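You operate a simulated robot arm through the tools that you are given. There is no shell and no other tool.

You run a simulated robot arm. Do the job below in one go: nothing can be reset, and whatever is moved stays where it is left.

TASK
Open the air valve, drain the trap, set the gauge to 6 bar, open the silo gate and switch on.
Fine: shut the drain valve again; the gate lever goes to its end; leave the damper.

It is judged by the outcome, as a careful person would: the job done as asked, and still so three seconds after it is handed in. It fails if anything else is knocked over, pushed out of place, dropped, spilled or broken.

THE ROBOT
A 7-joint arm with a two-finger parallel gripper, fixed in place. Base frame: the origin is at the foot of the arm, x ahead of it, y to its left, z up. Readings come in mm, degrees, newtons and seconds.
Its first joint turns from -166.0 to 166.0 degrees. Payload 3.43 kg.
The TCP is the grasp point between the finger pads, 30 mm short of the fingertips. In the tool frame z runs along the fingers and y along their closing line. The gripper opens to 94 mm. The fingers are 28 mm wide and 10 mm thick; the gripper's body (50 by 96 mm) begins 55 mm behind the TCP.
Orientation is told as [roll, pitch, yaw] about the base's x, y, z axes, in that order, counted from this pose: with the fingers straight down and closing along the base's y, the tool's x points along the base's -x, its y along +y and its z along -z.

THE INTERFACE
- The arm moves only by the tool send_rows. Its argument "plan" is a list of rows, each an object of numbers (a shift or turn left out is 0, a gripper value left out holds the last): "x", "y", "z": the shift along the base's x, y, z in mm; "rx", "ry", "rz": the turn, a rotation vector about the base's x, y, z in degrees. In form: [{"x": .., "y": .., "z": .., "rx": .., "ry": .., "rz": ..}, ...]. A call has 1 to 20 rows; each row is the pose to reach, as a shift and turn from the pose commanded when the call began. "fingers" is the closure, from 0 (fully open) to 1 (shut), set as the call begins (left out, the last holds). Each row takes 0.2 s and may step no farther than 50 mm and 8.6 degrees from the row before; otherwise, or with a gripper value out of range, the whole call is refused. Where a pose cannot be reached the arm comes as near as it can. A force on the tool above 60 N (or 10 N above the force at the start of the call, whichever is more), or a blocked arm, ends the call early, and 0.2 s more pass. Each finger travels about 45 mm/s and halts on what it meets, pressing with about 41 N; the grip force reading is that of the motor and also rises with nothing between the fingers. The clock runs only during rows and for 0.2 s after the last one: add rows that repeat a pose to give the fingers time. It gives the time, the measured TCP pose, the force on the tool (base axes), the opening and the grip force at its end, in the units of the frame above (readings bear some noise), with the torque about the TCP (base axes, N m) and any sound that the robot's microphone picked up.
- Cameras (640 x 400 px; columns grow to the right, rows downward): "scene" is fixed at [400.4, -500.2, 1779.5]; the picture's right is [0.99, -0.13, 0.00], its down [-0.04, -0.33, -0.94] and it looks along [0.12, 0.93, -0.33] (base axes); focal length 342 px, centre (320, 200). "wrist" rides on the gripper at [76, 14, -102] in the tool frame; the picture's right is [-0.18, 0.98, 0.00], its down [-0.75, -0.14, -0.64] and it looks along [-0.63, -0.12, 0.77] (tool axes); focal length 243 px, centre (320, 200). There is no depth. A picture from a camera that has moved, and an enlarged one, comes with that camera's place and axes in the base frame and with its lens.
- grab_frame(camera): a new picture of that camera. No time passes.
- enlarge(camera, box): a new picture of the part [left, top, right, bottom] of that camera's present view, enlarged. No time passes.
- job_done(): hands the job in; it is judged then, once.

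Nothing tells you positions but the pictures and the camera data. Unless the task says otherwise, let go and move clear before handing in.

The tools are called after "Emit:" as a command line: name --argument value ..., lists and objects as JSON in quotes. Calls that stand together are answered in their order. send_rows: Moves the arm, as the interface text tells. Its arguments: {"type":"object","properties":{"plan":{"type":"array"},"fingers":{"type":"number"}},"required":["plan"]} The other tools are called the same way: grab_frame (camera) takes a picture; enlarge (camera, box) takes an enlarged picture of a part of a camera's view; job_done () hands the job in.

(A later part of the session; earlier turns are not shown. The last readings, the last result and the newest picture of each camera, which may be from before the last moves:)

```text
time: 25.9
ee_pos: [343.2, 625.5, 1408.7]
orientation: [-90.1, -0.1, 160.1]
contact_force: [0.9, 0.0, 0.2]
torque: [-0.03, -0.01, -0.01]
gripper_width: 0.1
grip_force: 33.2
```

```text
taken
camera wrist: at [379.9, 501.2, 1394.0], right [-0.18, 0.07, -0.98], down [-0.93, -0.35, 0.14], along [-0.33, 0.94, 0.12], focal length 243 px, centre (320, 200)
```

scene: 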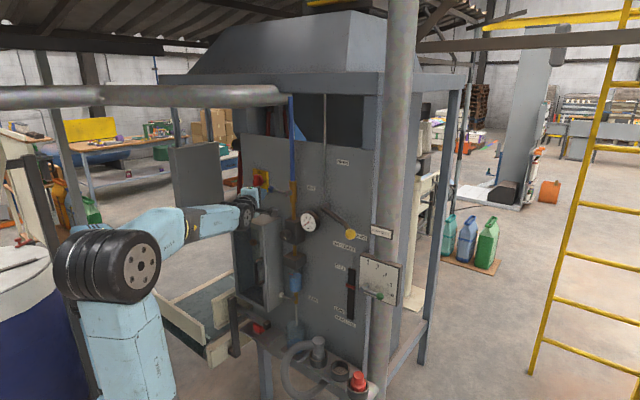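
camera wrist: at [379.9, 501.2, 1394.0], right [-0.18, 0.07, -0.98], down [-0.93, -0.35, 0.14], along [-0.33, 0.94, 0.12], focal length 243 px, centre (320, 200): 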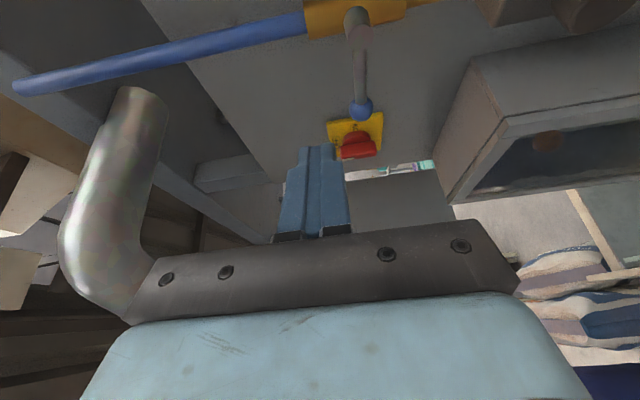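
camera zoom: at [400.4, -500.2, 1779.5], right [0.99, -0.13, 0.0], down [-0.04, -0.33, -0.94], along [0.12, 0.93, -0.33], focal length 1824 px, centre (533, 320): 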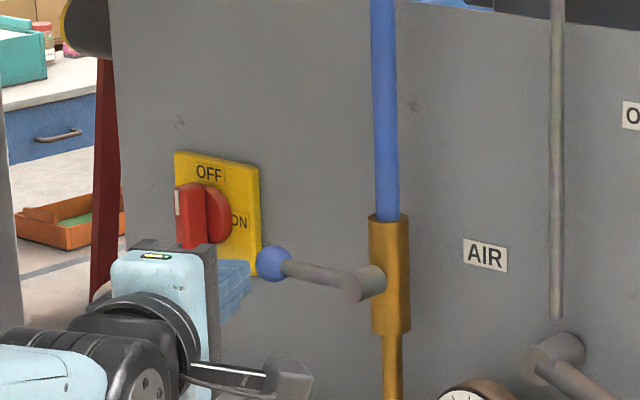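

The knob triangulates again to about (377, 797, 1368), which matches. I'll move the closed fingers in over the lever arm, at z≈1402.

Emit:
send_rows --plan '[{"x": 8, "y": 23, "z": -2}, {"x": 17, "y": 46, "z": -4}, {"x": 25, "y": 70, "z": -6}, {"x": 34, "y": 93, "z": -7}, {"x": 43, "y": 117, "z": -7}, {"x": 51.3, "y": 139, "z": -7}, {"x": 51.3, "y": 139, "z": -7}]'

Emit:
enlarge --camera "scene" --box '[220, 140, 340, 215]'

Emit:
grab_frame --camera "wrist"

```text
time: 27.5
ee_pos: [395.7, 764.0, 1401.4]
orientation: [-90.1, -0.2, 160.0]
contact_force: [0.0, 0.0, 0.7]
torque: [0.02, 0.01, -0.03]
gripper_width: 0.0
grip_force: 33.2
```

```text
5.33 times, centred on (280, 178) of scene
camera zoom: at [400.4, -500.2, 1779.5], right [0.99, -0.13, 0.0], down [-0.04, -0.33, -0.94], along [0.12, 0.93, -0.33], focal length 1824 px, centre (533, 320)
```

zoom: 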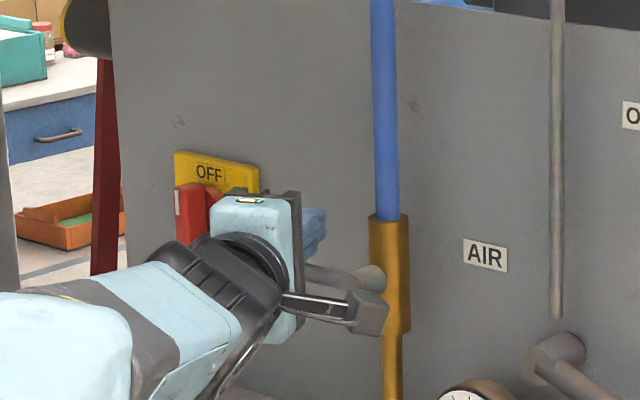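

```text
taken
camera wrist: at [431.5, 640.7, 1386.9], right [-0.17, 0.07, -0.98], down [-0.93, -0.35, 0.14], along [-0.33, 0.94, 0.12], focal length 243 px, centre (320, 200)
```

wrist: 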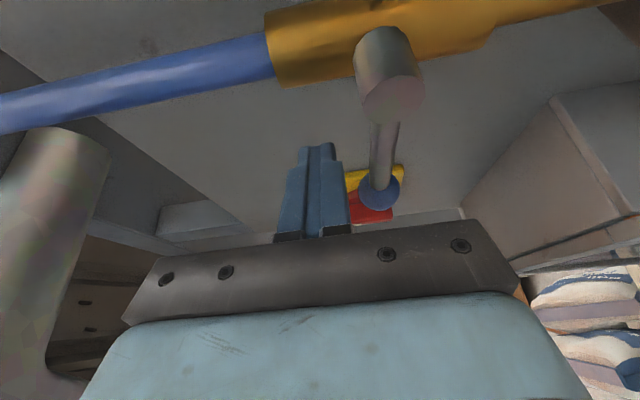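

The fingertips sit above the lever with a clear gap. I'll press down gently and watch the force to see whether this is the opening direction.

Emit:
send_rows --plan '[{"z": -5}, {"z": -10}, {"z": -14}, {"z": -18}, {"z": -22}]'

Emit:
grab_frame --camera "wrist"

```text
time: 28.7
ee_pos: [393.8, 762.9, 1380.0]
orientation: [-90.3, -0.1, 160.1]
contact_force: [-2.1, -0.8, 1.5]
torque: [-0.01, -0.02, 0.02]
gripper_width: 0.0
grip_force: 33.8
```

```text
taken
camera wrist: at [431.0, 640.0, 1365.2], right [-0.17, 0.07, -0.98], down [-0.93, -0.35, 0.14], along [-0.33, 0.94, 0.12], focal length 243 px, centre (320, 200)
```

wrist: 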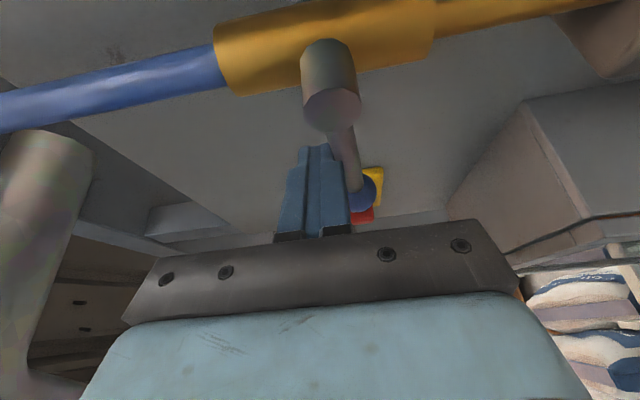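

The lever moves freely downward, with only about 1.5 N on the tool. I'll follow the arc around toward vertical.

Emit:
send_rows --plan '[{"x": -2, "y": 2, "z": -6}, {"x": -3.8, "y": 4, "z": -13}, {"x": -3, "y": 3, "z": -22}, {"x": -1.4, "y": 1.5, "z": -31.4}, {"x": 1.5, "y": -1.6, "z": -40}, {"x": 4.9, "y": -5.3, "z": -48.4}, {"x": 8.5, "y": -9, "z": -54}, {"x": 12.3, "y": -13.2, "z": -58.7}, {"x": 12.3, "y": -13.2, "z": -58.7}]'

Emit:
grab_frame --camera "wrist"

Emit:
enlarge --camera "scene" --box '[240, 150, 340, 240]'

```text
time: 30.7
ee_pos: [407.2, 750.0, 1320.2]
orientation: [-90.1, -0.2, 160.2]
contact_force: [-1.0, -1.4, 0.1]
torque: [0.03, 0.03, 0.01]
gripper_width: 0.0
grip_force: 33.0
```

```text
taken
camera wrist: at [443.7, 626.8, 1305.6], right [-0.17, 0.07, -0.98], down [-0.93, -0.35, 0.14], along [-0.33, 0.94, 0.12], focal length 243 px, centre (320, 200)
```

wrist: 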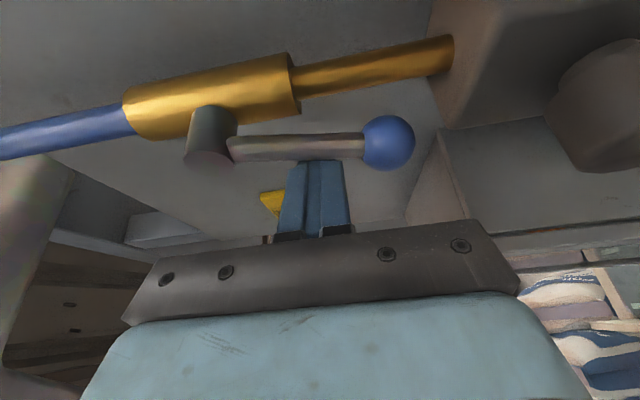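

```text
4.44 times, centred on (290, 195) of scene
camera zoom: at [400.4, -500.2, 1779.5], right [0.99, -0.13, 0.0], down [-0.04, -0.33, -0.94], along [0.12, 0.93, -0.33], focal length 1520 px, centre (453, 222)
```

zoom: 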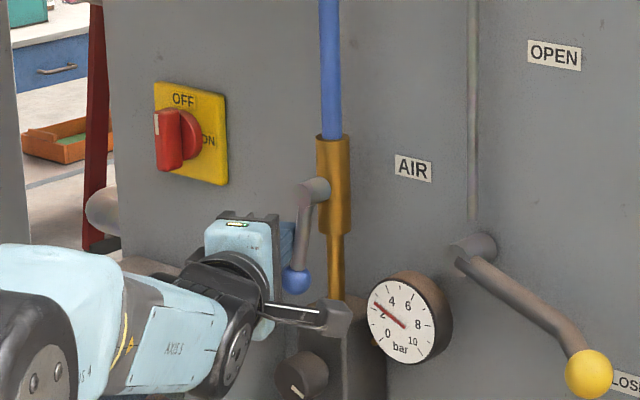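

The air is on and the gauge has come up to about 2 bar. I'll push the lever the last few degrees against its stop.

Emit:
send_rows --plan '[{"x": 3.4, "y": -3.7, "z": -3}, {"x": 6.8, "y": -7.3, "z": -5}, {"x": 10.2, "y": -11, "z": -6}, {"x": 13.6, "y": -14.6, "z": -6}]'

Emit:
grab_frame --camera "wrist"

Emit:
enlarge --camera "scene" --box '[240, 150, 340, 240]'

```text
time: 31.7
ee_pos: [413.8, 736.9, 1314.1]
orientation: [-90.0, -0.1, 160.4]
contact_force: [-27.9, 23.5, -1.7]
torque: [-0.25, 0.12, 0.52]
gripper_width: 0.1
grip_force: 33.3
```

```text
taken
camera wrist: at [451.3, 615.0, 1299.4], right [-0.17, 0.06, -0.98], down [-0.92, -0.35, 0.14], along [-0.34, 0.93, 0.12], focal length 243 px, centre (320, 200)
```

wrist: 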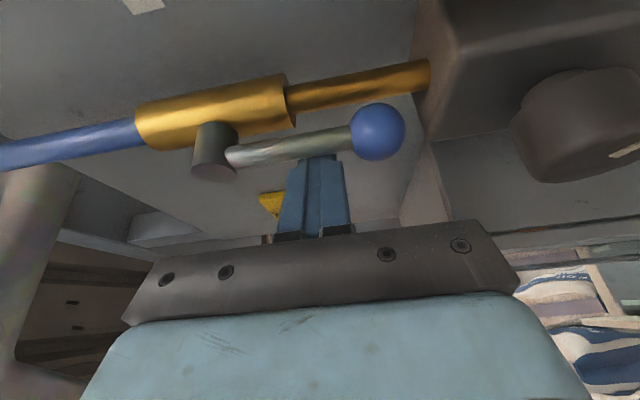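

```text
4.44 times, centred on (290, 195) of scene
camera zoom: at [400.4, -500.2, 1779.5], right [0.99, -0.13, 0.0], down [-0.04, -0.33, -0.94], along [0.12, 0.93, -0.33], focal length 1520 px, centre (453, 222)
```

zoom: 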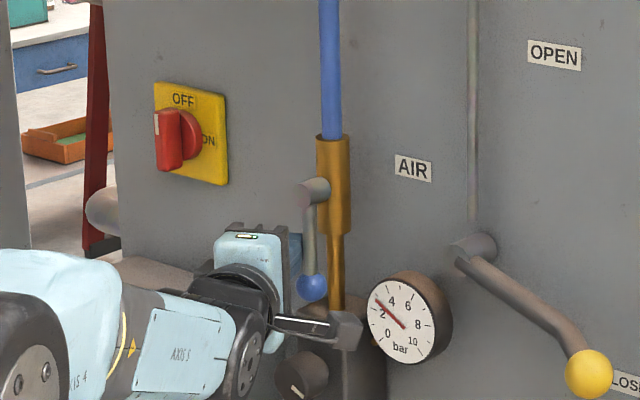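

The lever is on its stop (36 N side force), so the air valve is fully open. Next I'll back off, retract, and move down to the drain valve's height.

Emit:
send_rows --plan '[{"x": -8, "y": 8}, {"x": -14, "y": 15}, {"x": -22, "y": -8}, {"x": -30, "y": -31}, {"x": -38, "y": -54}, {"x": -46, "y": -77}, {"x": -54, "y": -100}, {"x": -60, "y": -123}, {"x": -60, "y": -123}]'

Emit:
send_rows --plan '[{"z": -25}, {"z": -50}, {"z": -75}, {"z": -100}, {"z": -125}, {"z": -150}, {"z": -175}, {"z": -200}, {"z": -225}, {"z": -225}]'

Emit:
grab_frame --camera "scene"

Emit:
grab_frame --camera "wrist"

```text
time: 33.7
ee_pos: [360.8, 611.2, 1315.0]
orientation: [-90.2, -0.2, 159.9]
contact_force: [0.4, -0.4, -0.1]
torque: [0.0, -0.01, 0.0]
gripper_width: 0.0
grip_force: 32.7
```

```text
time: 35.9
ee_pos: [359.4, 610.6, 1089.0]
orientation: [-90.2, -0.3, 160.0]
contact_force: [-0.2, 0.1, -0.5]
torque: [0.01, 0.0, 0.03]
gripper_width: 0.0
grip_force: 32.6
```

```text
taken
```

scene: 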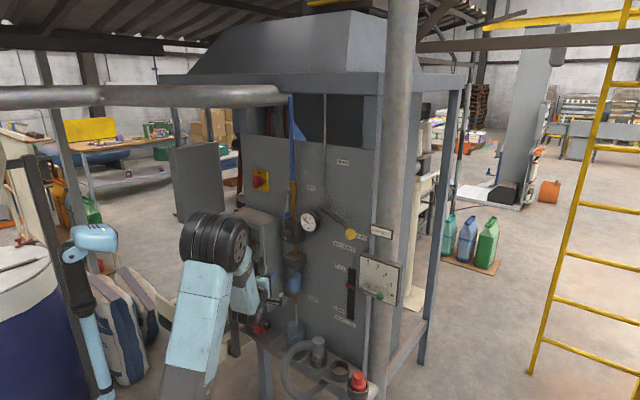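

```text
taken
camera wrist: at [397.4, 488.4, 1075.4], right [-0.17, 0.07, -0.98], down [-0.93, -0.35, 0.14], along [-0.33, 0.94, 0.12], focal length 243 px, centre (320, 200)
```

wrist: 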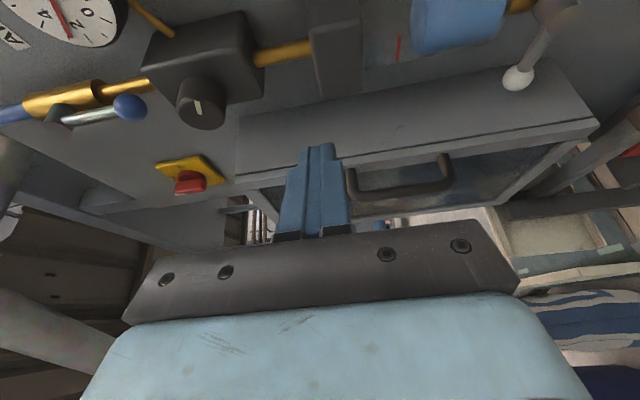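

The white drain knob triangulates to (397, 783, 887), matching the earlier estimate. I'll continue down to just above the drain lever height.

Emit:
send_rows --plan '[{"z": -25}, {"z": -50}, {"z": -75}, {"z": -100}, {"z": -125}, {"z": -150}, {"z": -164}, {"z": -164}]'

Emit:
grab_frame --camera "scene"

Emit:
grab_frame --camera "wrist"

Emit:
enlarge --camera "scene" --box '[220, 250, 340, 340]'

```text
time: 37.7
ee_pos: [360.2, 610.5, 926.0]
orientation: [-90.2, -0.3, 160.1]
contact_force: [-1.1, 0.2, -0.9]
torque: [0.0, 0.0, 0.0]
gripper_width: 0.0
grip_force: 33.0
```

```text
taken
```

scene: 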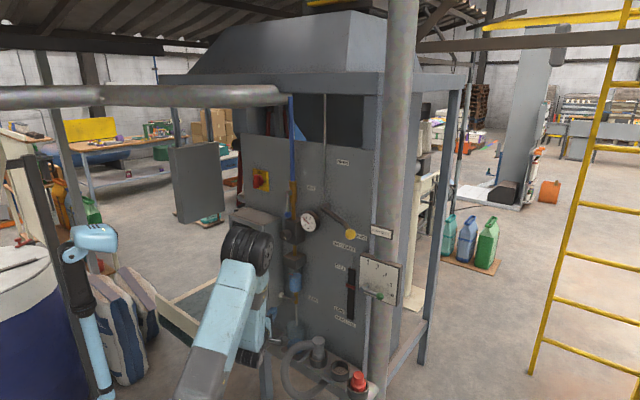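

```text
taken
camera wrist: at [395.3, 487.3, 910.9], right [-0.17, 0.07, -0.98], down [-0.93, -0.35, 0.14], along [-0.33, 0.94, 0.12], focal length 243 px, centre (320, 200)
```

wrist: 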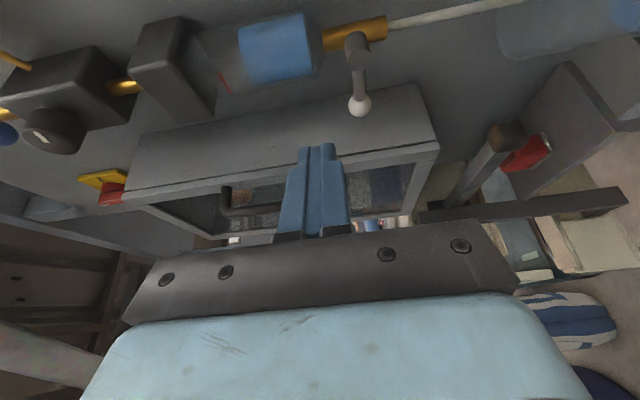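

```text
4.44 times, centred on (280, 295) of scene
camera zoom: at [400.4, -500.2, 1779.5], right [0.99, -0.13, 0.0], down [-0.04, -0.33, -0.94], along [0.12, 0.93, -0.33], focal length 1520 px, centre (498, -222)
```

zoom: 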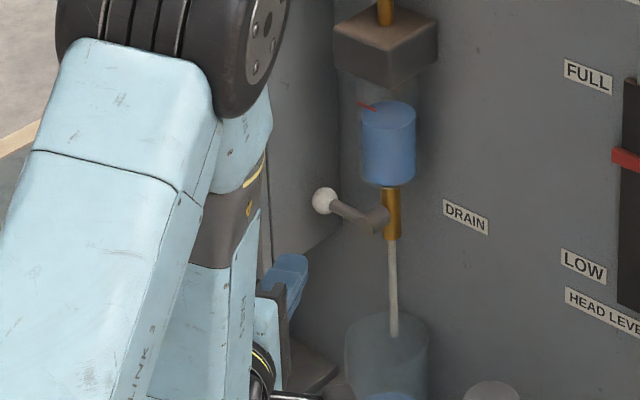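

The drain lever is at z≈885, clear in both views. I'll move in above it.

Emit:
send_rows --plan '[{"x": 8, "y": 24, "z": -2}, {"x": 17, "y": 48, "z": -5}, {"x": 25, "y": 72, "z": -8}, {"x": 33, "y": 96, "z": -11}, {"x": 42, "y": 120, "z": -12}, {"x": 50, "y": 143.5, "z": -12}, {"x": 50, "y": 143.5, "z": -12}]'

Emit:
grab_frame --camera "wrist"

Emit:
enlarge --camera "scene" --box '[220, 250, 340, 340]'

```text
time: 39.3
ee_pos: [410.1, 755.5, 915.5]
orientation: [-90.3, -0.2, 160.1]
contact_force: [-0.8, 0.7, 0.0]
torque: [0.01, -0.01, -0.05]
gripper_width: 0.0
grip_force: 32.6
```

```text
taken
camera wrist: at [447.4, 633.4, 899.6], right [-0.17, 0.07, -0.98], down [-0.93, -0.35, 0.14], along [-0.33, 0.94, 0.12], focal length 243 px, centre (320, 200)
```

wrist: 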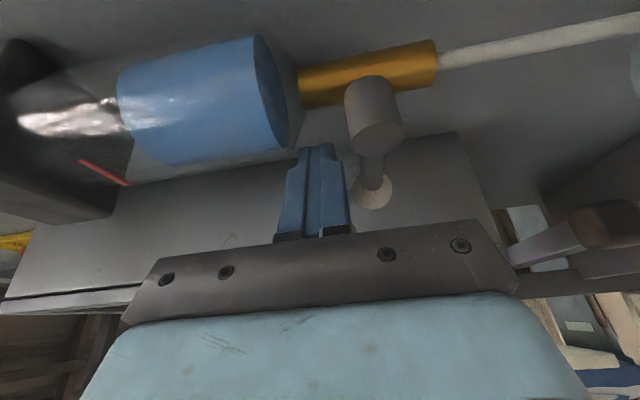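

```text
4.44 times, centred on (280, 295) of scene
camera zoom: at [400.4, -500.2, 1779.5], right [0.99, -0.13, 0.0], down [-0.04, -0.33, -0.94], along [0.12, 0.93, -0.33], focal length 1520 px, centre (498, -222)
```

zoom: 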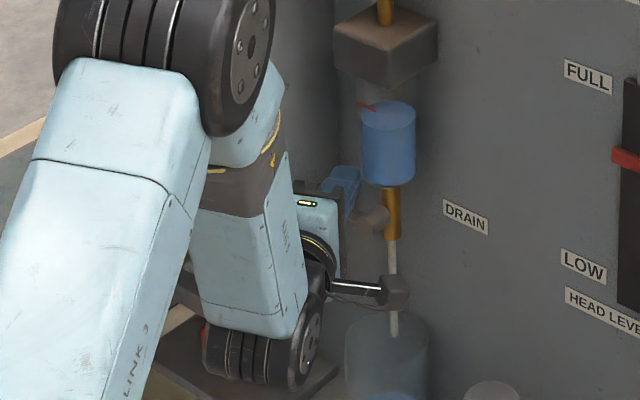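

I'll press down gently to check the drain lever's direction, then follow its arc.

Emit:
send_rows --plan '[{"z": -6}, {"z": -12}, {"x": -1, "y": 1, "z": -18}, {"x": -2, "y": 2, "z": -24}, {"x": -2.5, "y": 2.6, "z": -28}]'

Emit:
grab_frame --camera "wrist"

```text
time: 40.5
ee_pos: [406.9, 758.3, 887.4]
orientation: [-90.2, -0.2, 160.1]
contact_force: [-2.6, -1.7, 2.3]
torque: [-0.01, 0.0, -0.04]
gripper_width: 0.1
grip_force: 33.0
```

```text
taken
camera wrist: at [443.9, 635.0, 871.5], right [-0.18, 0.07, -0.98], down [-0.93, -0.35, 0.14], along [-0.33, 0.94, 0.12], focal length 243 px, centre (320, 200)
```

wrist: 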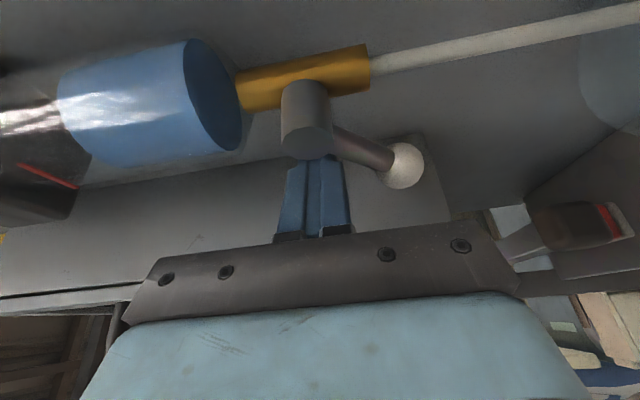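

It moves freely. I'll continue the arc until the lever is in line with the pipe.

Emit:
send_rows --plan '[{"x": 0, "y": 0, "z": -7}, {"x": 0.8, "y": -0.9, "z": -15}, {"x": 2.5, "y": -2.7, "z": -22}, {"x": 5, "y": -5.3, "z": -29.2}, {"x": 7.8, "y": -8.3, "z": -34.5}, {"x": 10.4, "y": -11.1, "z": -38.4}, {"x": 13.8, "y": -14.7, "z": -42}, {"x": 17.1, "y": -18.3, "z": -45}]'

Emit:
grab_frame --camera "wrist"

Emit:
enlarge --camera "scene" --box '[220, 250, 340, 340]'

```text
time: 42.4
ee_pos: [417.0, 745.1, 847.6]
orientation: [-91.1, -0.3, 160.9]
contact_force: [-10.9, -1.2, 7.1]
torque: [-0.02, 0.09, -0.05]
gripper_width: 0.0
grip_force: 33.4
stopped in row 8: the force on the tool passed its limit at 64 N (the readings are from after the stop); the commanded pose is now the measured one
```

```text
taken
camera wrist: at [455.6, 623.1, 831.6], right [-0.17, 0.08, -0.98], down [-0.92, -0.36, 0.13], along [-0.35, 0.93, 0.14], focal length 243 px, centre (320, 200)
```

wrist: 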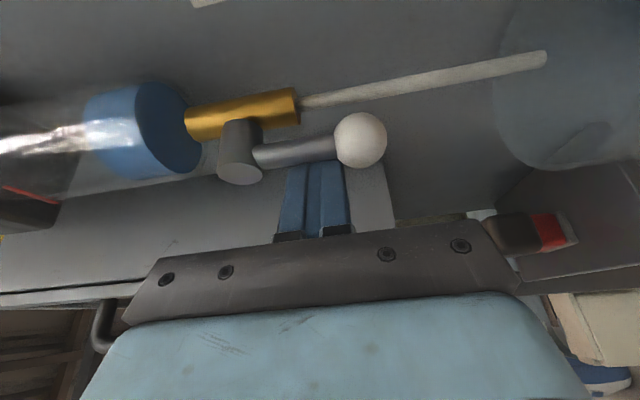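

```text
4.44 times, centred on (280, 295) of scene
camera zoom: at [400.4, -500.2, 1779.5], right [0.99, -0.13, 0.0], down [-0.04, -0.33, -0.94], along [0.12, 0.93, -0.33], focal length 1520 px, centre (498, -222)
```

zoom: 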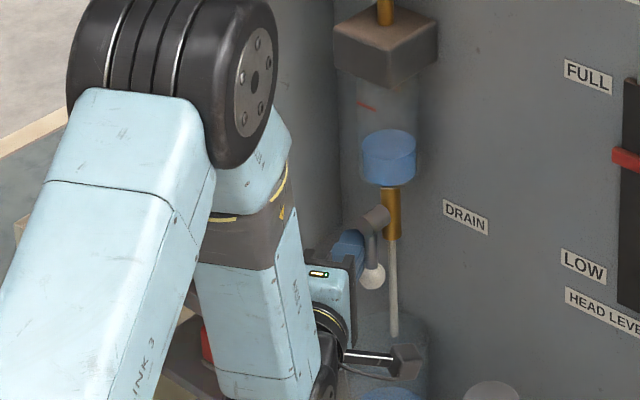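

The lever is on its stop and the trap's water level is falling. I'll ease off, pull back clear and watch it drain.

Emit:
send_rows --plan '[{"x": -4, "y": 4}, {"x": -8, "y": 9}, {"x": -16, "y": -13}, {"x": -24, "y": -36}, {"x": -32, "y": -58}, {"x": -36, "y": -70}, {"x": -36, "y": -70}]'

Emit:
enlarge --camera "scene" --box '[220, 250, 340, 340]'

Emit:
grab_frame --camera "wrist"

```text
time: 44.0
ee_pos: [384.1, 673.4, 847.0]
orientation: [-91.0, -0.3, 160.7]
contact_force: [0.6, -0.3, -0.5]
torque: [-0.02, 0.02, -0.02]
gripper_width: 0.0
grip_force: 33.3
```

```text
4.44 times, centred on (280, 295) of scene
camera zoom: at [400.4, -500.2, 1779.5], right [0.99, -0.13, 0.0], down [-0.04, -0.33, -0.94], along [0.12, 0.93, -0.33], focal length 1520 px, centre (498, -222)
```

zoom: 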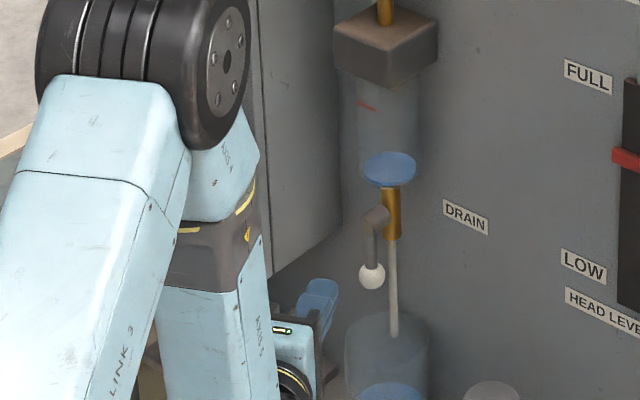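

```text
taken
camera wrist: at [422.1, 551.8, 830.9], right [-0.17, 0.08, -0.98], down [-0.92, -0.36, 0.13], along [-0.34, 0.93, 0.14], focal length 243 px, centre (320, 200)
```

wrist: 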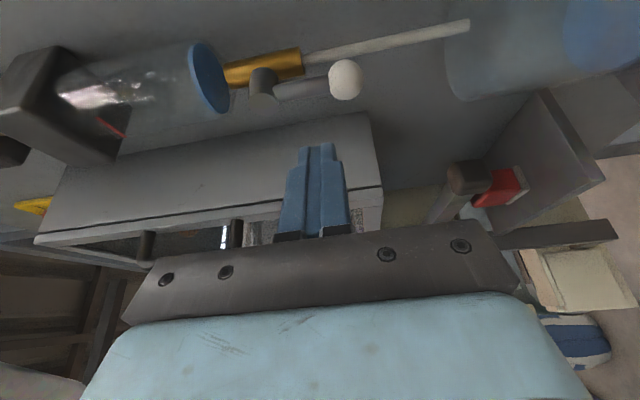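

The trap is almost empty. While it finishes I'll shift to the right of the lever at a standoff, ready to push it shut.

Emit:
send_rows --plan '[{"x": 11, "y": -12}, {"x": 22, "y": -24}, {"x": 34, "y": -36}, {"x": 45, "y": -48}, {"x": 45, "y": -48}, {"x": 45, "y": -48}, {"x": 45, "y": -48}, {"x": 45, "y": -48}]'

Emit:
enlarge --camera "scene" --box '[220, 250, 340, 340]'

Emit:
grab_frame --camera "wrist"

```text
time: 45.8
ee_pos: [428.1, 627.1, 846.4]
orientation: [-91.1, -0.3, 160.8]
contact_force: [-0.5, 0.1, -0.5]
torque: [0.01, 0.0, 0.01]
gripper_width: 0.0
grip_force: 32.8
```

```text
4.44 times, centred on (280, 295) of scene
camera zoom: at [400.4, -500.2, 1779.5], right [0.99, -0.13, 0.0], down [-0.04, -0.33, -0.94], along [0.12, 0.93, -0.33], focal length 1520 px, centre (498, -222)
```

zoom: 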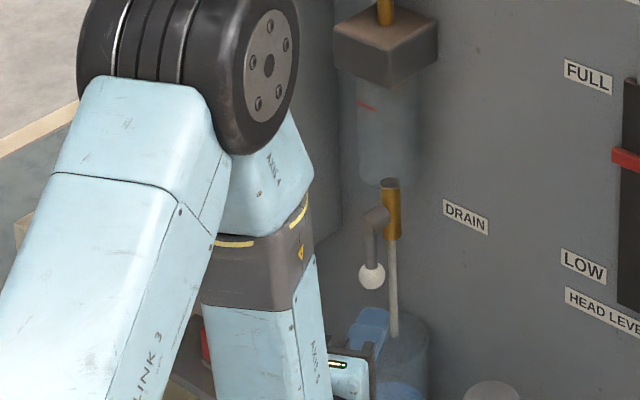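

```text
taken
camera wrist: at [467.4, 504.5, 830.4], right [-0.17, 0.08, -0.98], down [-0.92, -0.36, 0.13], along [-0.34, 0.93, 0.13], focal length 243 px, centre (320, 200)
```

wrist: 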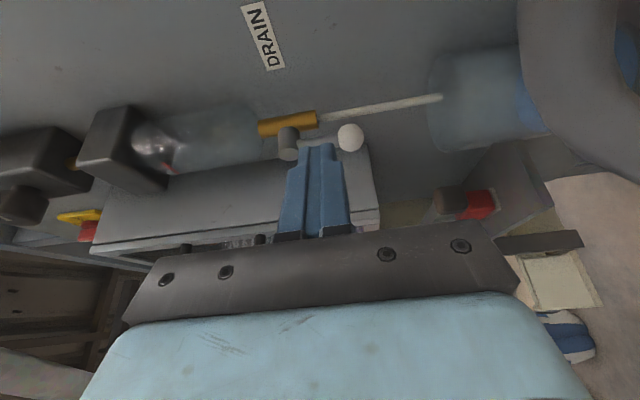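

The trap is empty. I'll bring the fingers in just to the right of the lowered drain lever.

Emit:
send_rows --plan '[{"x": 7, "y": 19}, {"x": 14, "y": 38}, {"x": 21, "y": 57}, {"x": 29, "y": 77}, {"x": 29, "y": 77}]'

Emit:
enlarge --camera "scene" --box '[250, 270, 350, 345]'

Emit:
grab_frame --camera "wrist"

```text
time: 47.0
ee_pos: [458.1, 704.4, 849.5]
orientation: [-90.9, -0.3, 160.7]
contact_force: [0.5, -0.4, 0.4]
torque: [-0.03, -0.03, -0.01]
gripper_width: 0.0
grip_force: 33.0
```

```text
5.33 times, centred on (300, 308) of scene
camera zoom: at [400.4, -500.2, 1779.5], right [0.99, -0.13, 0.0], down [-0.04, -0.33, -0.94], along [0.12, 0.93, -0.33], focal length 1824 px, centre (427, -373)
```

zoom: 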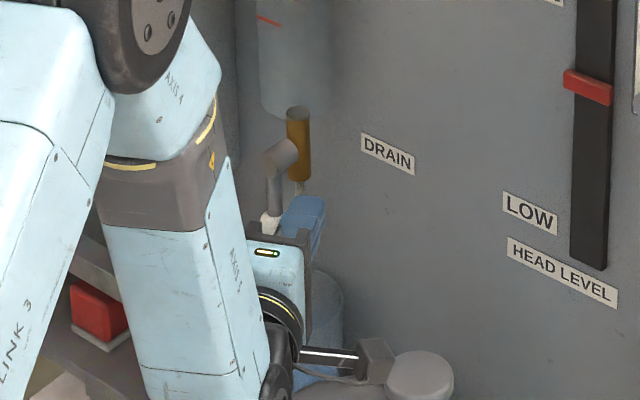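

```text
taken
camera wrist: at [495.1, 582.1, 831.8], right [-0.17, 0.08, -0.98], down [-0.92, -0.36, 0.13], along [-0.34, 0.93, 0.13], focal length 243 px, centre (320, 200)
```

wrist: 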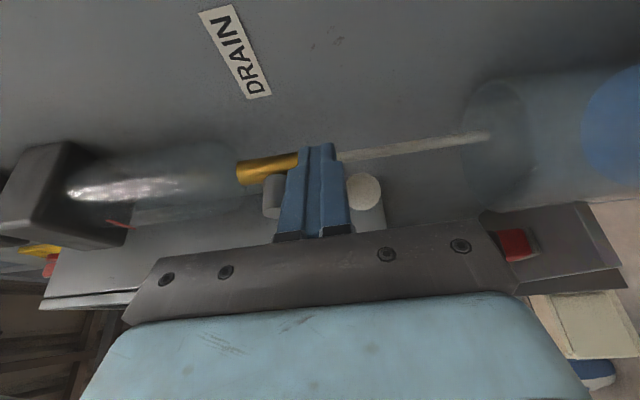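

The fingers are right of the lever with no contact. I'll now push it left and up to close it.

Emit:
send_rows --plan '[{"x": -4, "y": 4, "z": -2}, {"x": -8, "y": 8.5, "z": -4}, {"x": -13, "y": 14, "z": -6}, {"x": -18.4, "y": 19.7, "z": -8}, {"x": -24, "y": 25.5, "z": -8}, {"x": -29.3, "y": 31.4, "z": -7}, {"x": -34.5, "y": 37, "z": -4}, {"x": -39.2, "y": 42, "z": 0}, {"x": -42.5, "y": 45.5, "z": 4}, {"x": -45.2, "y": 48.5, "z": 9}]'

Emit:
enlarge --camera "scene" --box '[250, 270, 350, 345]'

Emit:
grab_frame --camera "wrist"

```text
time: 49.2
ee_pos: [412.1, 752.6, 856.6]
orientation: [-91.0, -0.3, 160.6]
contact_force: [0.6, -1.6, 0.4]
torque: [0.04, -0.01, -0.02]
gripper_width: 0.0
grip_force: 33.0
```

```text
5.33 times, centred on (300, 308) of scene
camera zoom: at [400.4, -500.2, 1779.5], right [0.99, -0.13, 0.0], down [-0.04, -0.33, -0.94], along [0.12, 0.93, -0.33], focal length 1824 px, centre (427, -373)
```

zoom: 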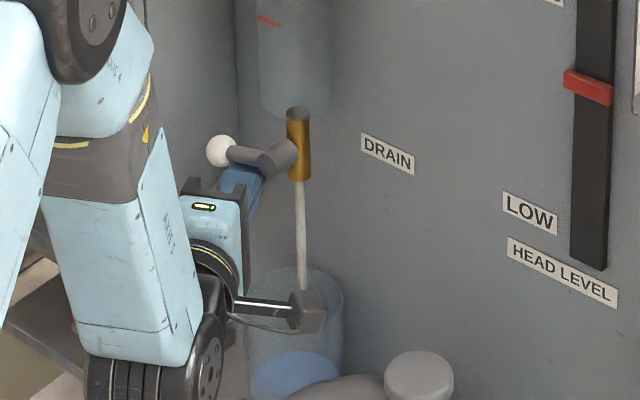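

```text
taken
camera wrist: at [449.9, 630.8, 840.3], right [-0.17, 0.08, -0.98], down [-0.92, -0.36, 0.13], along [-0.34, 0.93, 0.14], focal length 243 px, centre (320, 200)
```

wrist: 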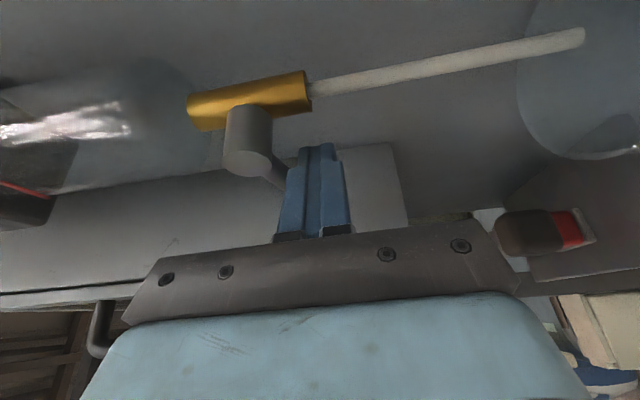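

It's nearly closed. I'll push up gently until it meets its stop.

Emit:
send_rows --plan '[{"z": 4}, {"z": 8}, {"z": 12}, {"z": 15}, {"z": 18}, {"z": 21}]'

Emit:
enlarge --camera "scene" --box '[255, 255, 335, 335]'

Emit:
grab_frame --camera "wrist"

```text
time: 50.6
ee_pos: [409.9, 750.0, 869.0]
orientation: [-90.0, -0.3, 160.8]
contact_force: [0.8, 7.7, -14.4]
torque: [-0.29, 0.07, 0.0]
gripper_width: 0.0
grip_force: 33.1
stopped in row 6: the force on the tool passed its limit at 62 N (the readings are from after the stop); the commanded pose is now the measured one
```

```text
5.00 times, centred on (295, 295) of scene
camera zoom: at [400.4, -500.2, 1779.5], right [0.99, -0.13, 0.0], down [-0.04, -0.33, -0.94], along [0.12, 0.93, -0.33], focal length 1710 px, centre (445, -275)
```

zoom: 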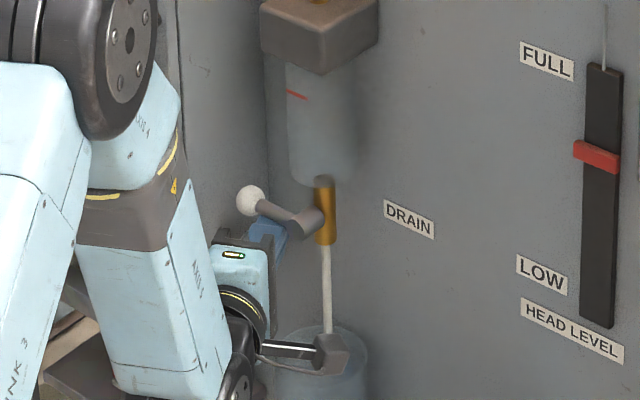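

```text
taken
camera wrist: at [448.2, 628.5, 855.0], right [-0.18, 0.06, -0.98], down [-0.92, -0.36, 0.15], along [-0.34, 0.93, 0.12], focal length 243 px, centre (320, 200)
```

wrist: 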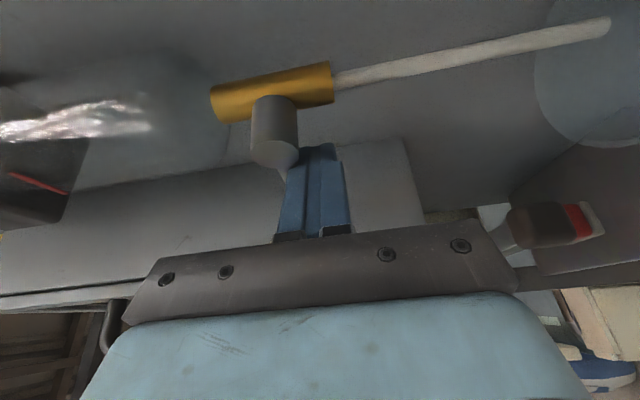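

The drain valve is shut again, with its knob back exactly where it started. I'll back out, turn the tool square to the panel and rise to the regulator.

Emit:
send_rows --plan '[{"z": -6}, {"z": -10}, {"x": -8, "y": -23, "z": -10}, {"x": -17, "y": -46, "z": -10}, {"x": -25, "y": -70, "z": -10}, {"x": -34, "y": -94, "z": -10}, {"x": -43, "y": -118, "z": -10}, {"x": -51, "y": -141, "z": -5}, {"x": -51, "y": -141, "z": 0}]'

Emit:
send_rows --plan '[{"z": 25}, {"z": 50}, {"z": 75}, {"z": 100}, {"z": 125}, {"z": 150}, {"z": 175}, {"z": 200, "rz": -4}, {"z": 225, "rz": -8}, {"z": 250, "rz": -12, "x": -8, "y": 4}, {"z": 275, "rz": -16, "x": -16, "y": 8}, {"z": 300, "rz": -20, "x": -24, "y": 12}, {"z": 320, "rz": -24, "x": -32, "y": 16}, {"z": 334, "rz": -27.5, "x": -40, "y": 20}, {"z": 334, "rz": -27.5, "x": -40, "y": 20}]'

Emit:
grab_frame --camera "scene"

Emit:
grab_frame --camera "wrist"

Emit:
enlarge --camera "scene" --box '[255, 190, 335, 255]'

```text
time: 52.6
ee_pos: [358.4, 609.1, 871.5]
orientation: [-90.2, -0.4, 160.8]
contact_force: [-0.4, 0.0, 0.4]
torque: [0.03, -0.01, -0.04]
gripper_width: 0.1
grip_force: 32.8
```

```text
time: 55.8
ee_pos: [319.1, 629.5, 1207.1]
orientation: [-90.3, -0.3, 133.3]
contact_force: [0.3, -0.5, 0.8]
torque: [0.0, 0.0, 0.0]
gripper_width: 0.0
grip_force: 33.3
```

```text
taken
```

scene: 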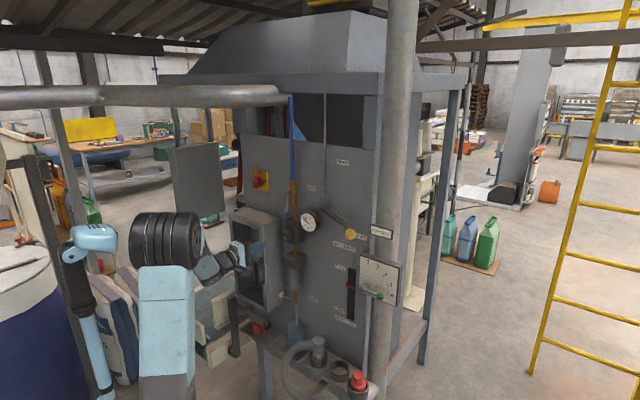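

```text
taken
camera wrist: at [297.2, 503.1, 1191.7], right [-0.13, 0.14, -0.98], down [-0.98, 0.11, 0.14], along [0.13, 0.98, 0.13], focal length 243 px, centre (320, 200)
```

wrist: 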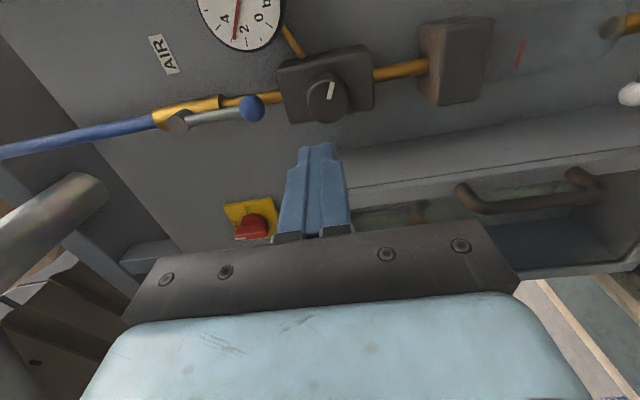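

```text
6.15 times, centred on (295, 222) of scene
camera zoom: at [400.4, -500.2, 1779.5], right [0.99, -0.13, 0.0], down [-0.04, -0.33, -0.94], along [0.12, 0.93, -0.33], focal length 2104 px, centre (474, 62)
```

zoom: 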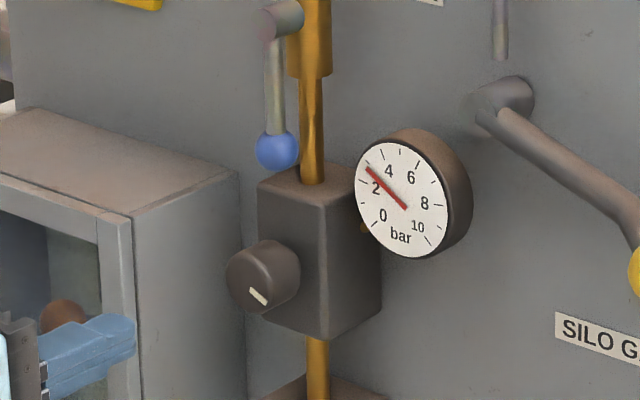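

The gauge reads about 3 bar and the tool is lined up with the regulator knob's axis (p≈-243, z≈1204). I'll open the fingers partway and move in over the knob.

Emit:
send_rows --plan '[{"z": -1}, {"z": -2}, {"x": 14.6, "y": 13.6, "z": -3}, {"x": 29.3, "y": 27.3, "z": -3}, {"x": 43.9, "y": 40.9, "z": -3}, {"x": 58.5, "y": 54.6, "z": -3}, {"x": 73.1, "y": 68.2, "z": -3}, {"x": 73.1, "y": 68.2, "z": -3}]' --fingers 0.32

Emit:
grab_frame --camera "wrist"

Emit:
enlarge --camera "scene" --box '[255, 190, 335, 255]'

```text
time: 57.6
ee_pos: [392.0, 696.3, 1204.2]
orientation: [-90.3, -0.4, 133.2]
contact_force: [-0.4, -0.5, -0.1]
torque: [0.0, 0.0, 0.0]
gripper_width: 63.9
grip_force: 0.0
```

```text
taken
camera wrist: at [370.0, 570.2, 1188.9], right [-0.13, 0.14, -0.98], down [-0.98, 0.11, 0.14], along [0.13, 0.98, 0.13], focal length 243 px, centre (320, 200)
```

wrist: 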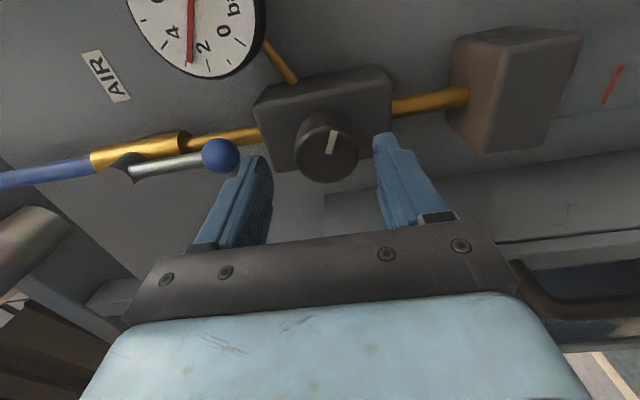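

```text
6.15 times, centred on (295, 222) of scene
camera zoom: at [400.4, -500.2, 1779.5], right [0.99, -0.13, 0.0], down [-0.04, -0.33, -0.94], along [0.12, 0.93, -0.33], focal length 2104 px, centre (474, 62)
```

zoom: 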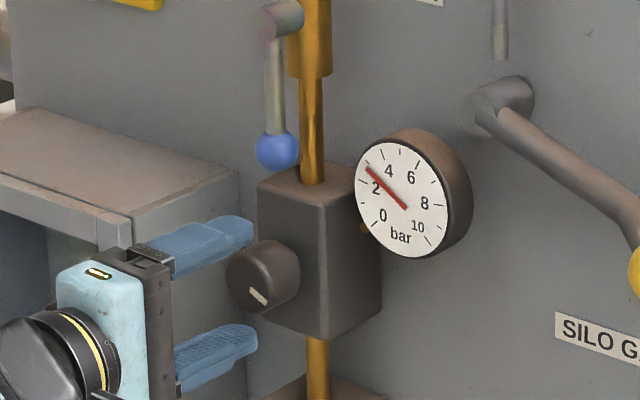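

The fingers straddle the knob evenly and clear the air lever's ball. I'll move in the last 34 mm and grip.

Emit:
send_rows --plan '[{"x": 8, "y": 7.5}, {"x": 16, "y": 15}, {"x": 24.9, "y": 23.2}, {"x": 24.9, "y": 23.2}]'

Emit:
grab_frame --camera "wrist"

Emit:
enlarge --camera "scene" --box '[255, 190, 335, 255]'

```text
time: 58.6
ee_pos: [417.6, 721.1, 1203.4]
orientation: [-90.3, -0.4, 133.3]
contact_force: [0.3, 0.2, -0.1]
torque: [-0.03, -0.02, 0.01]
gripper_width: 63.8
grip_force: 0.0
```

```text
taken
camera wrist: at [394.3, 594.1, 1188.6], right [-0.13, 0.14, -0.98], down [-0.98, 0.11, 0.14], along [0.13, 0.98, 0.13], focal length 243 px, centre (320, 200)
```

wrist: 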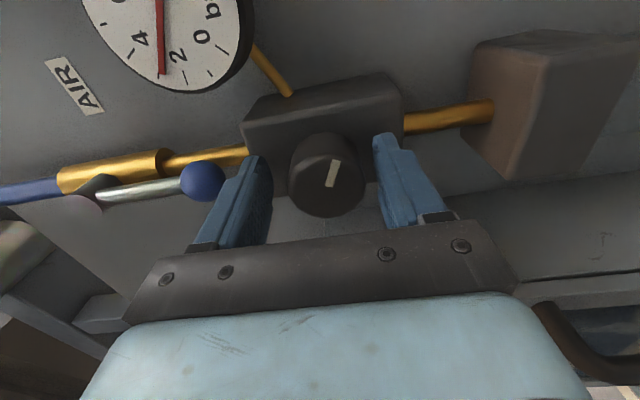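

```text
6.15 times, centred on (295, 222) of scene
camera zoom: at [400.4, -500.2, 1779.5], right [0.99, -0.13, 0.0], down [-0.04, -0.33, -0.94], along [0.12, 0.93, -0.33], focal length 2104 px, centre (474, 62)
```

zoom: 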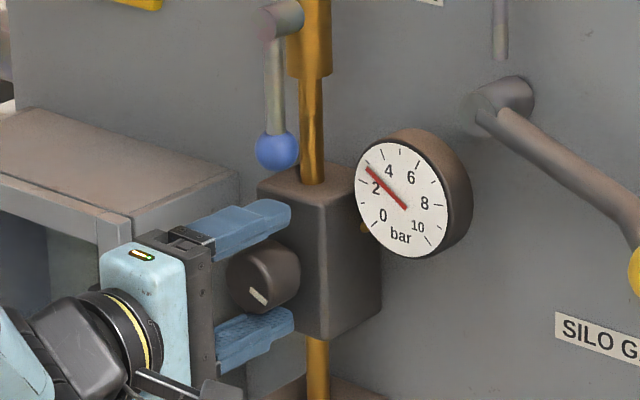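

Emit:
send_rows --plan '[{}, {}, {}, {}]' --fingers 1

Emit:
grab_frame --camera "wrist"

```text
time: 59.6
ee_pos: [416.5, 720.6, 1200.1]
orientation: [-89.9, -0.3, 133.4]
contact_force: [-8.2, -11.9, -36.0]
torque: [-0.64, 0.62, -0.05]
gripper_width: 41.4
grip_force: 45.5
```

```text
taken
camera wrist: at [394.2, 594.3, 1185.9], right [-0.13, 0.14, -0.98], down [-0.98, 0.11, 0.15], along [0.12, 0.98, 0.12], focal length 243 px, centre (320, 200)
```

wrist: 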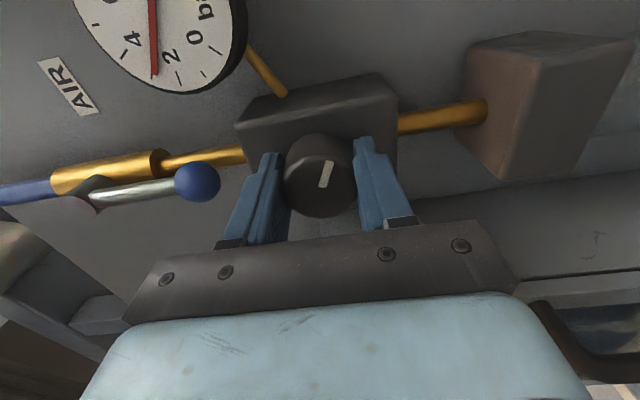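

Gripped at 41 mm. The knob centre is about 3.5 mm lower than commanded, so I'll ease the tool down to relieve the side load and then try a small clockwise turn.

Emit:
send_rows --plan '[{"z": -3.5}, {"z": -3.5}]'

Emit:
send_rows --plan '[{"rx": 4.4, "ry": 4.1}, {"rx": 8.8, "ry": 8.2}, {"rx": 13.2, "ry": 12.3}, {"rx": 13.2, "ry": 12.3}]'

Emit:
grab_frame --camera "wrist"

Emit:
enlarge --camera "scene" --box '[275, 195, 335, 245]'

```text
time: 60.2
ee_pos: [416.9, 721.2, 1199.8]
orientation: [-90.3, -0.4, 133.4]
contact_force: [-13.1, -15.1, -22.9]
torque: [-0.53, 0.49, 0.31]
gripper_width: 41.1
grip_force: 44.8
```

```text
time: 61.2
ee_pos: [416.1, 721.4, 1199.8]
orientation: [-90.4, -18.5, 133.3]
contact_force: [-12.3, -12.1, -18.8]
torque: [-0.39, 0.34, 0.11]
gripper_width: 41.4
grip_force: 44.9
```

```text
taken
camera wrist: at [388.5, 600.8, 1161.7], right [-0.33, 0.36, -0.87], down [-0.93, 0.05, 0.37], along [0.17, 0.93, 0.32], focal length 243 px, centre (320, 200)
```

wrist: 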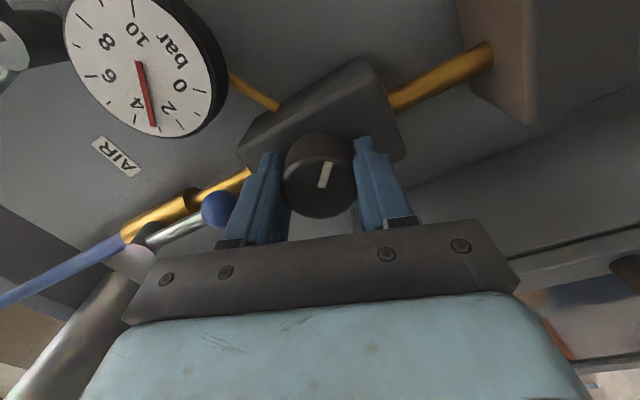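

```text
8.00 times, centred on (305, 220) of scene
camera zoom: at [400.4, -500.2, 1779.5], right [0.99, -0.13, 0.0], down [-0.04, -0.33, -0.94], along [0.12, 0.93, -0.33], focal length 2736 px, centre (440, 40)
```

zoom: 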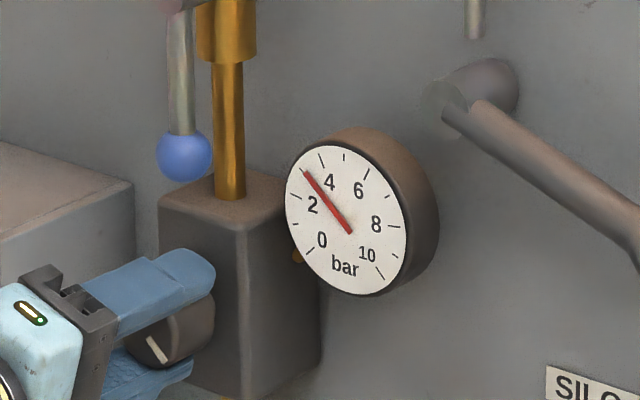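

Emit:
enlarge --camera "wrist" --box '[50, 0, 240, 140]'

Emit:
enlarge --camera "scene" --box '[295, 205, 327, 238]'

```text
2.86 times, centred on (145, 70) of wrist
camera zoom: at [388.5, 600.8, 1161.7], right [-0.33, 0.36, -0.87], down [-0.93, 0.05, 0.37], along [0.17, 0.93, 0.32], focal length 693 px, centre (820, 571)
```

zoom: 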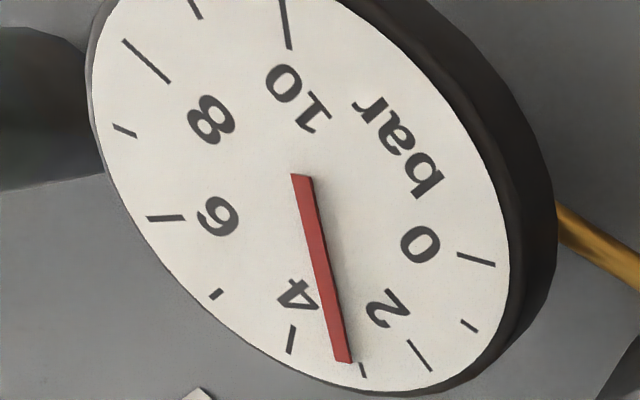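

```text
12.12 times, centred on (311, 222) of scene
camera zoom: at [400.4, -500.2, 1779.5], right [0.99, -0.13, 0.0], down [-0.04, -0.33, -0.94], along [0.12, 0.93, -0.33], focal length 4145 px, centre (429, -61)
```

zoom: 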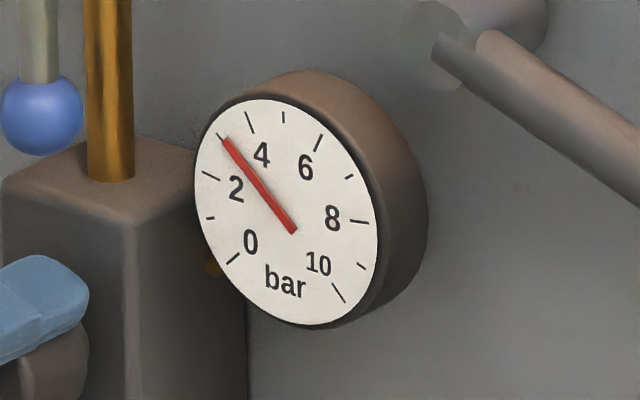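

Clockwise raises the pressure: the needle has gone from about 2.7 to 3.1 bar for 18°. I'll turn further and keep watching it.

Emit:
send_rows --plan '[{"rx": 4.4, "ry": 4.1}, {"rx": 8.8, "ry": 8.2}, {"rx": 13.2, "ry": 12.3}, {"rx": 17.6, "ry": 16.4}, {"rx": 22, "ry": 20.5}, {"rx": 26.4, "ry": 24.6}, {"rx": 29.3, "ry": 27.3}, {"rx": 29.3, "ry": 27.3}]'

Emit:
enlarge --camera "scene" --box '[295, 205, 327, 238]'

Emit:
grab_frame --camera "wrist"

```text
time: 63.0
ee_pos: [416.5, 722.3, 1199.6]
orientation: [-90.9, -58.5, 133.7]
contact_force: [-12.3, -2.6, -9.9]
torque: [-0.54, 0.56, 0.95]
gripper_width: 41.4
grip_force: 45.0
```

```text
12.12 times, centred on (311, 222) of scene
camera zoom: at [400.4, -500.2, 1779.5], right [0.99, -0.13, 0.0], down [-0.04, -0.33, -0.94], along [0.12, 0.93, -0.33], focal length 4145 px, centre (429, -61)
```

zoom: 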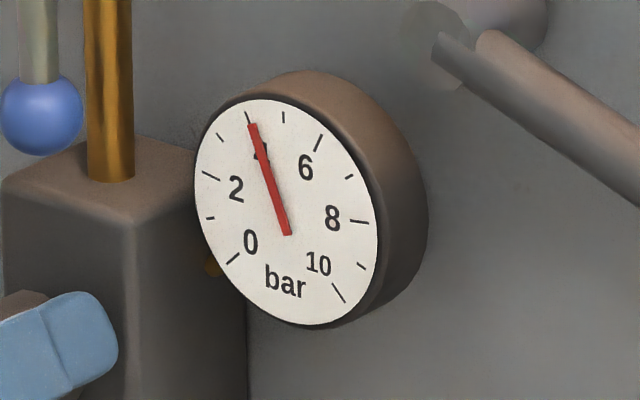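

```text
taken
camera wrist: at [360.7, 631.0, 1126.5], right [-0.63, 0.69, -0.36], down [-0.66, -0.24, 0.71], along [0.4, 0.69, 0.61], focal length 243 px, centre (320, 200)
```

wrist: 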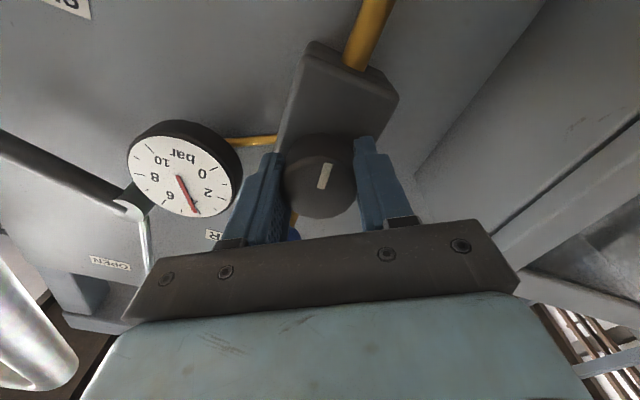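

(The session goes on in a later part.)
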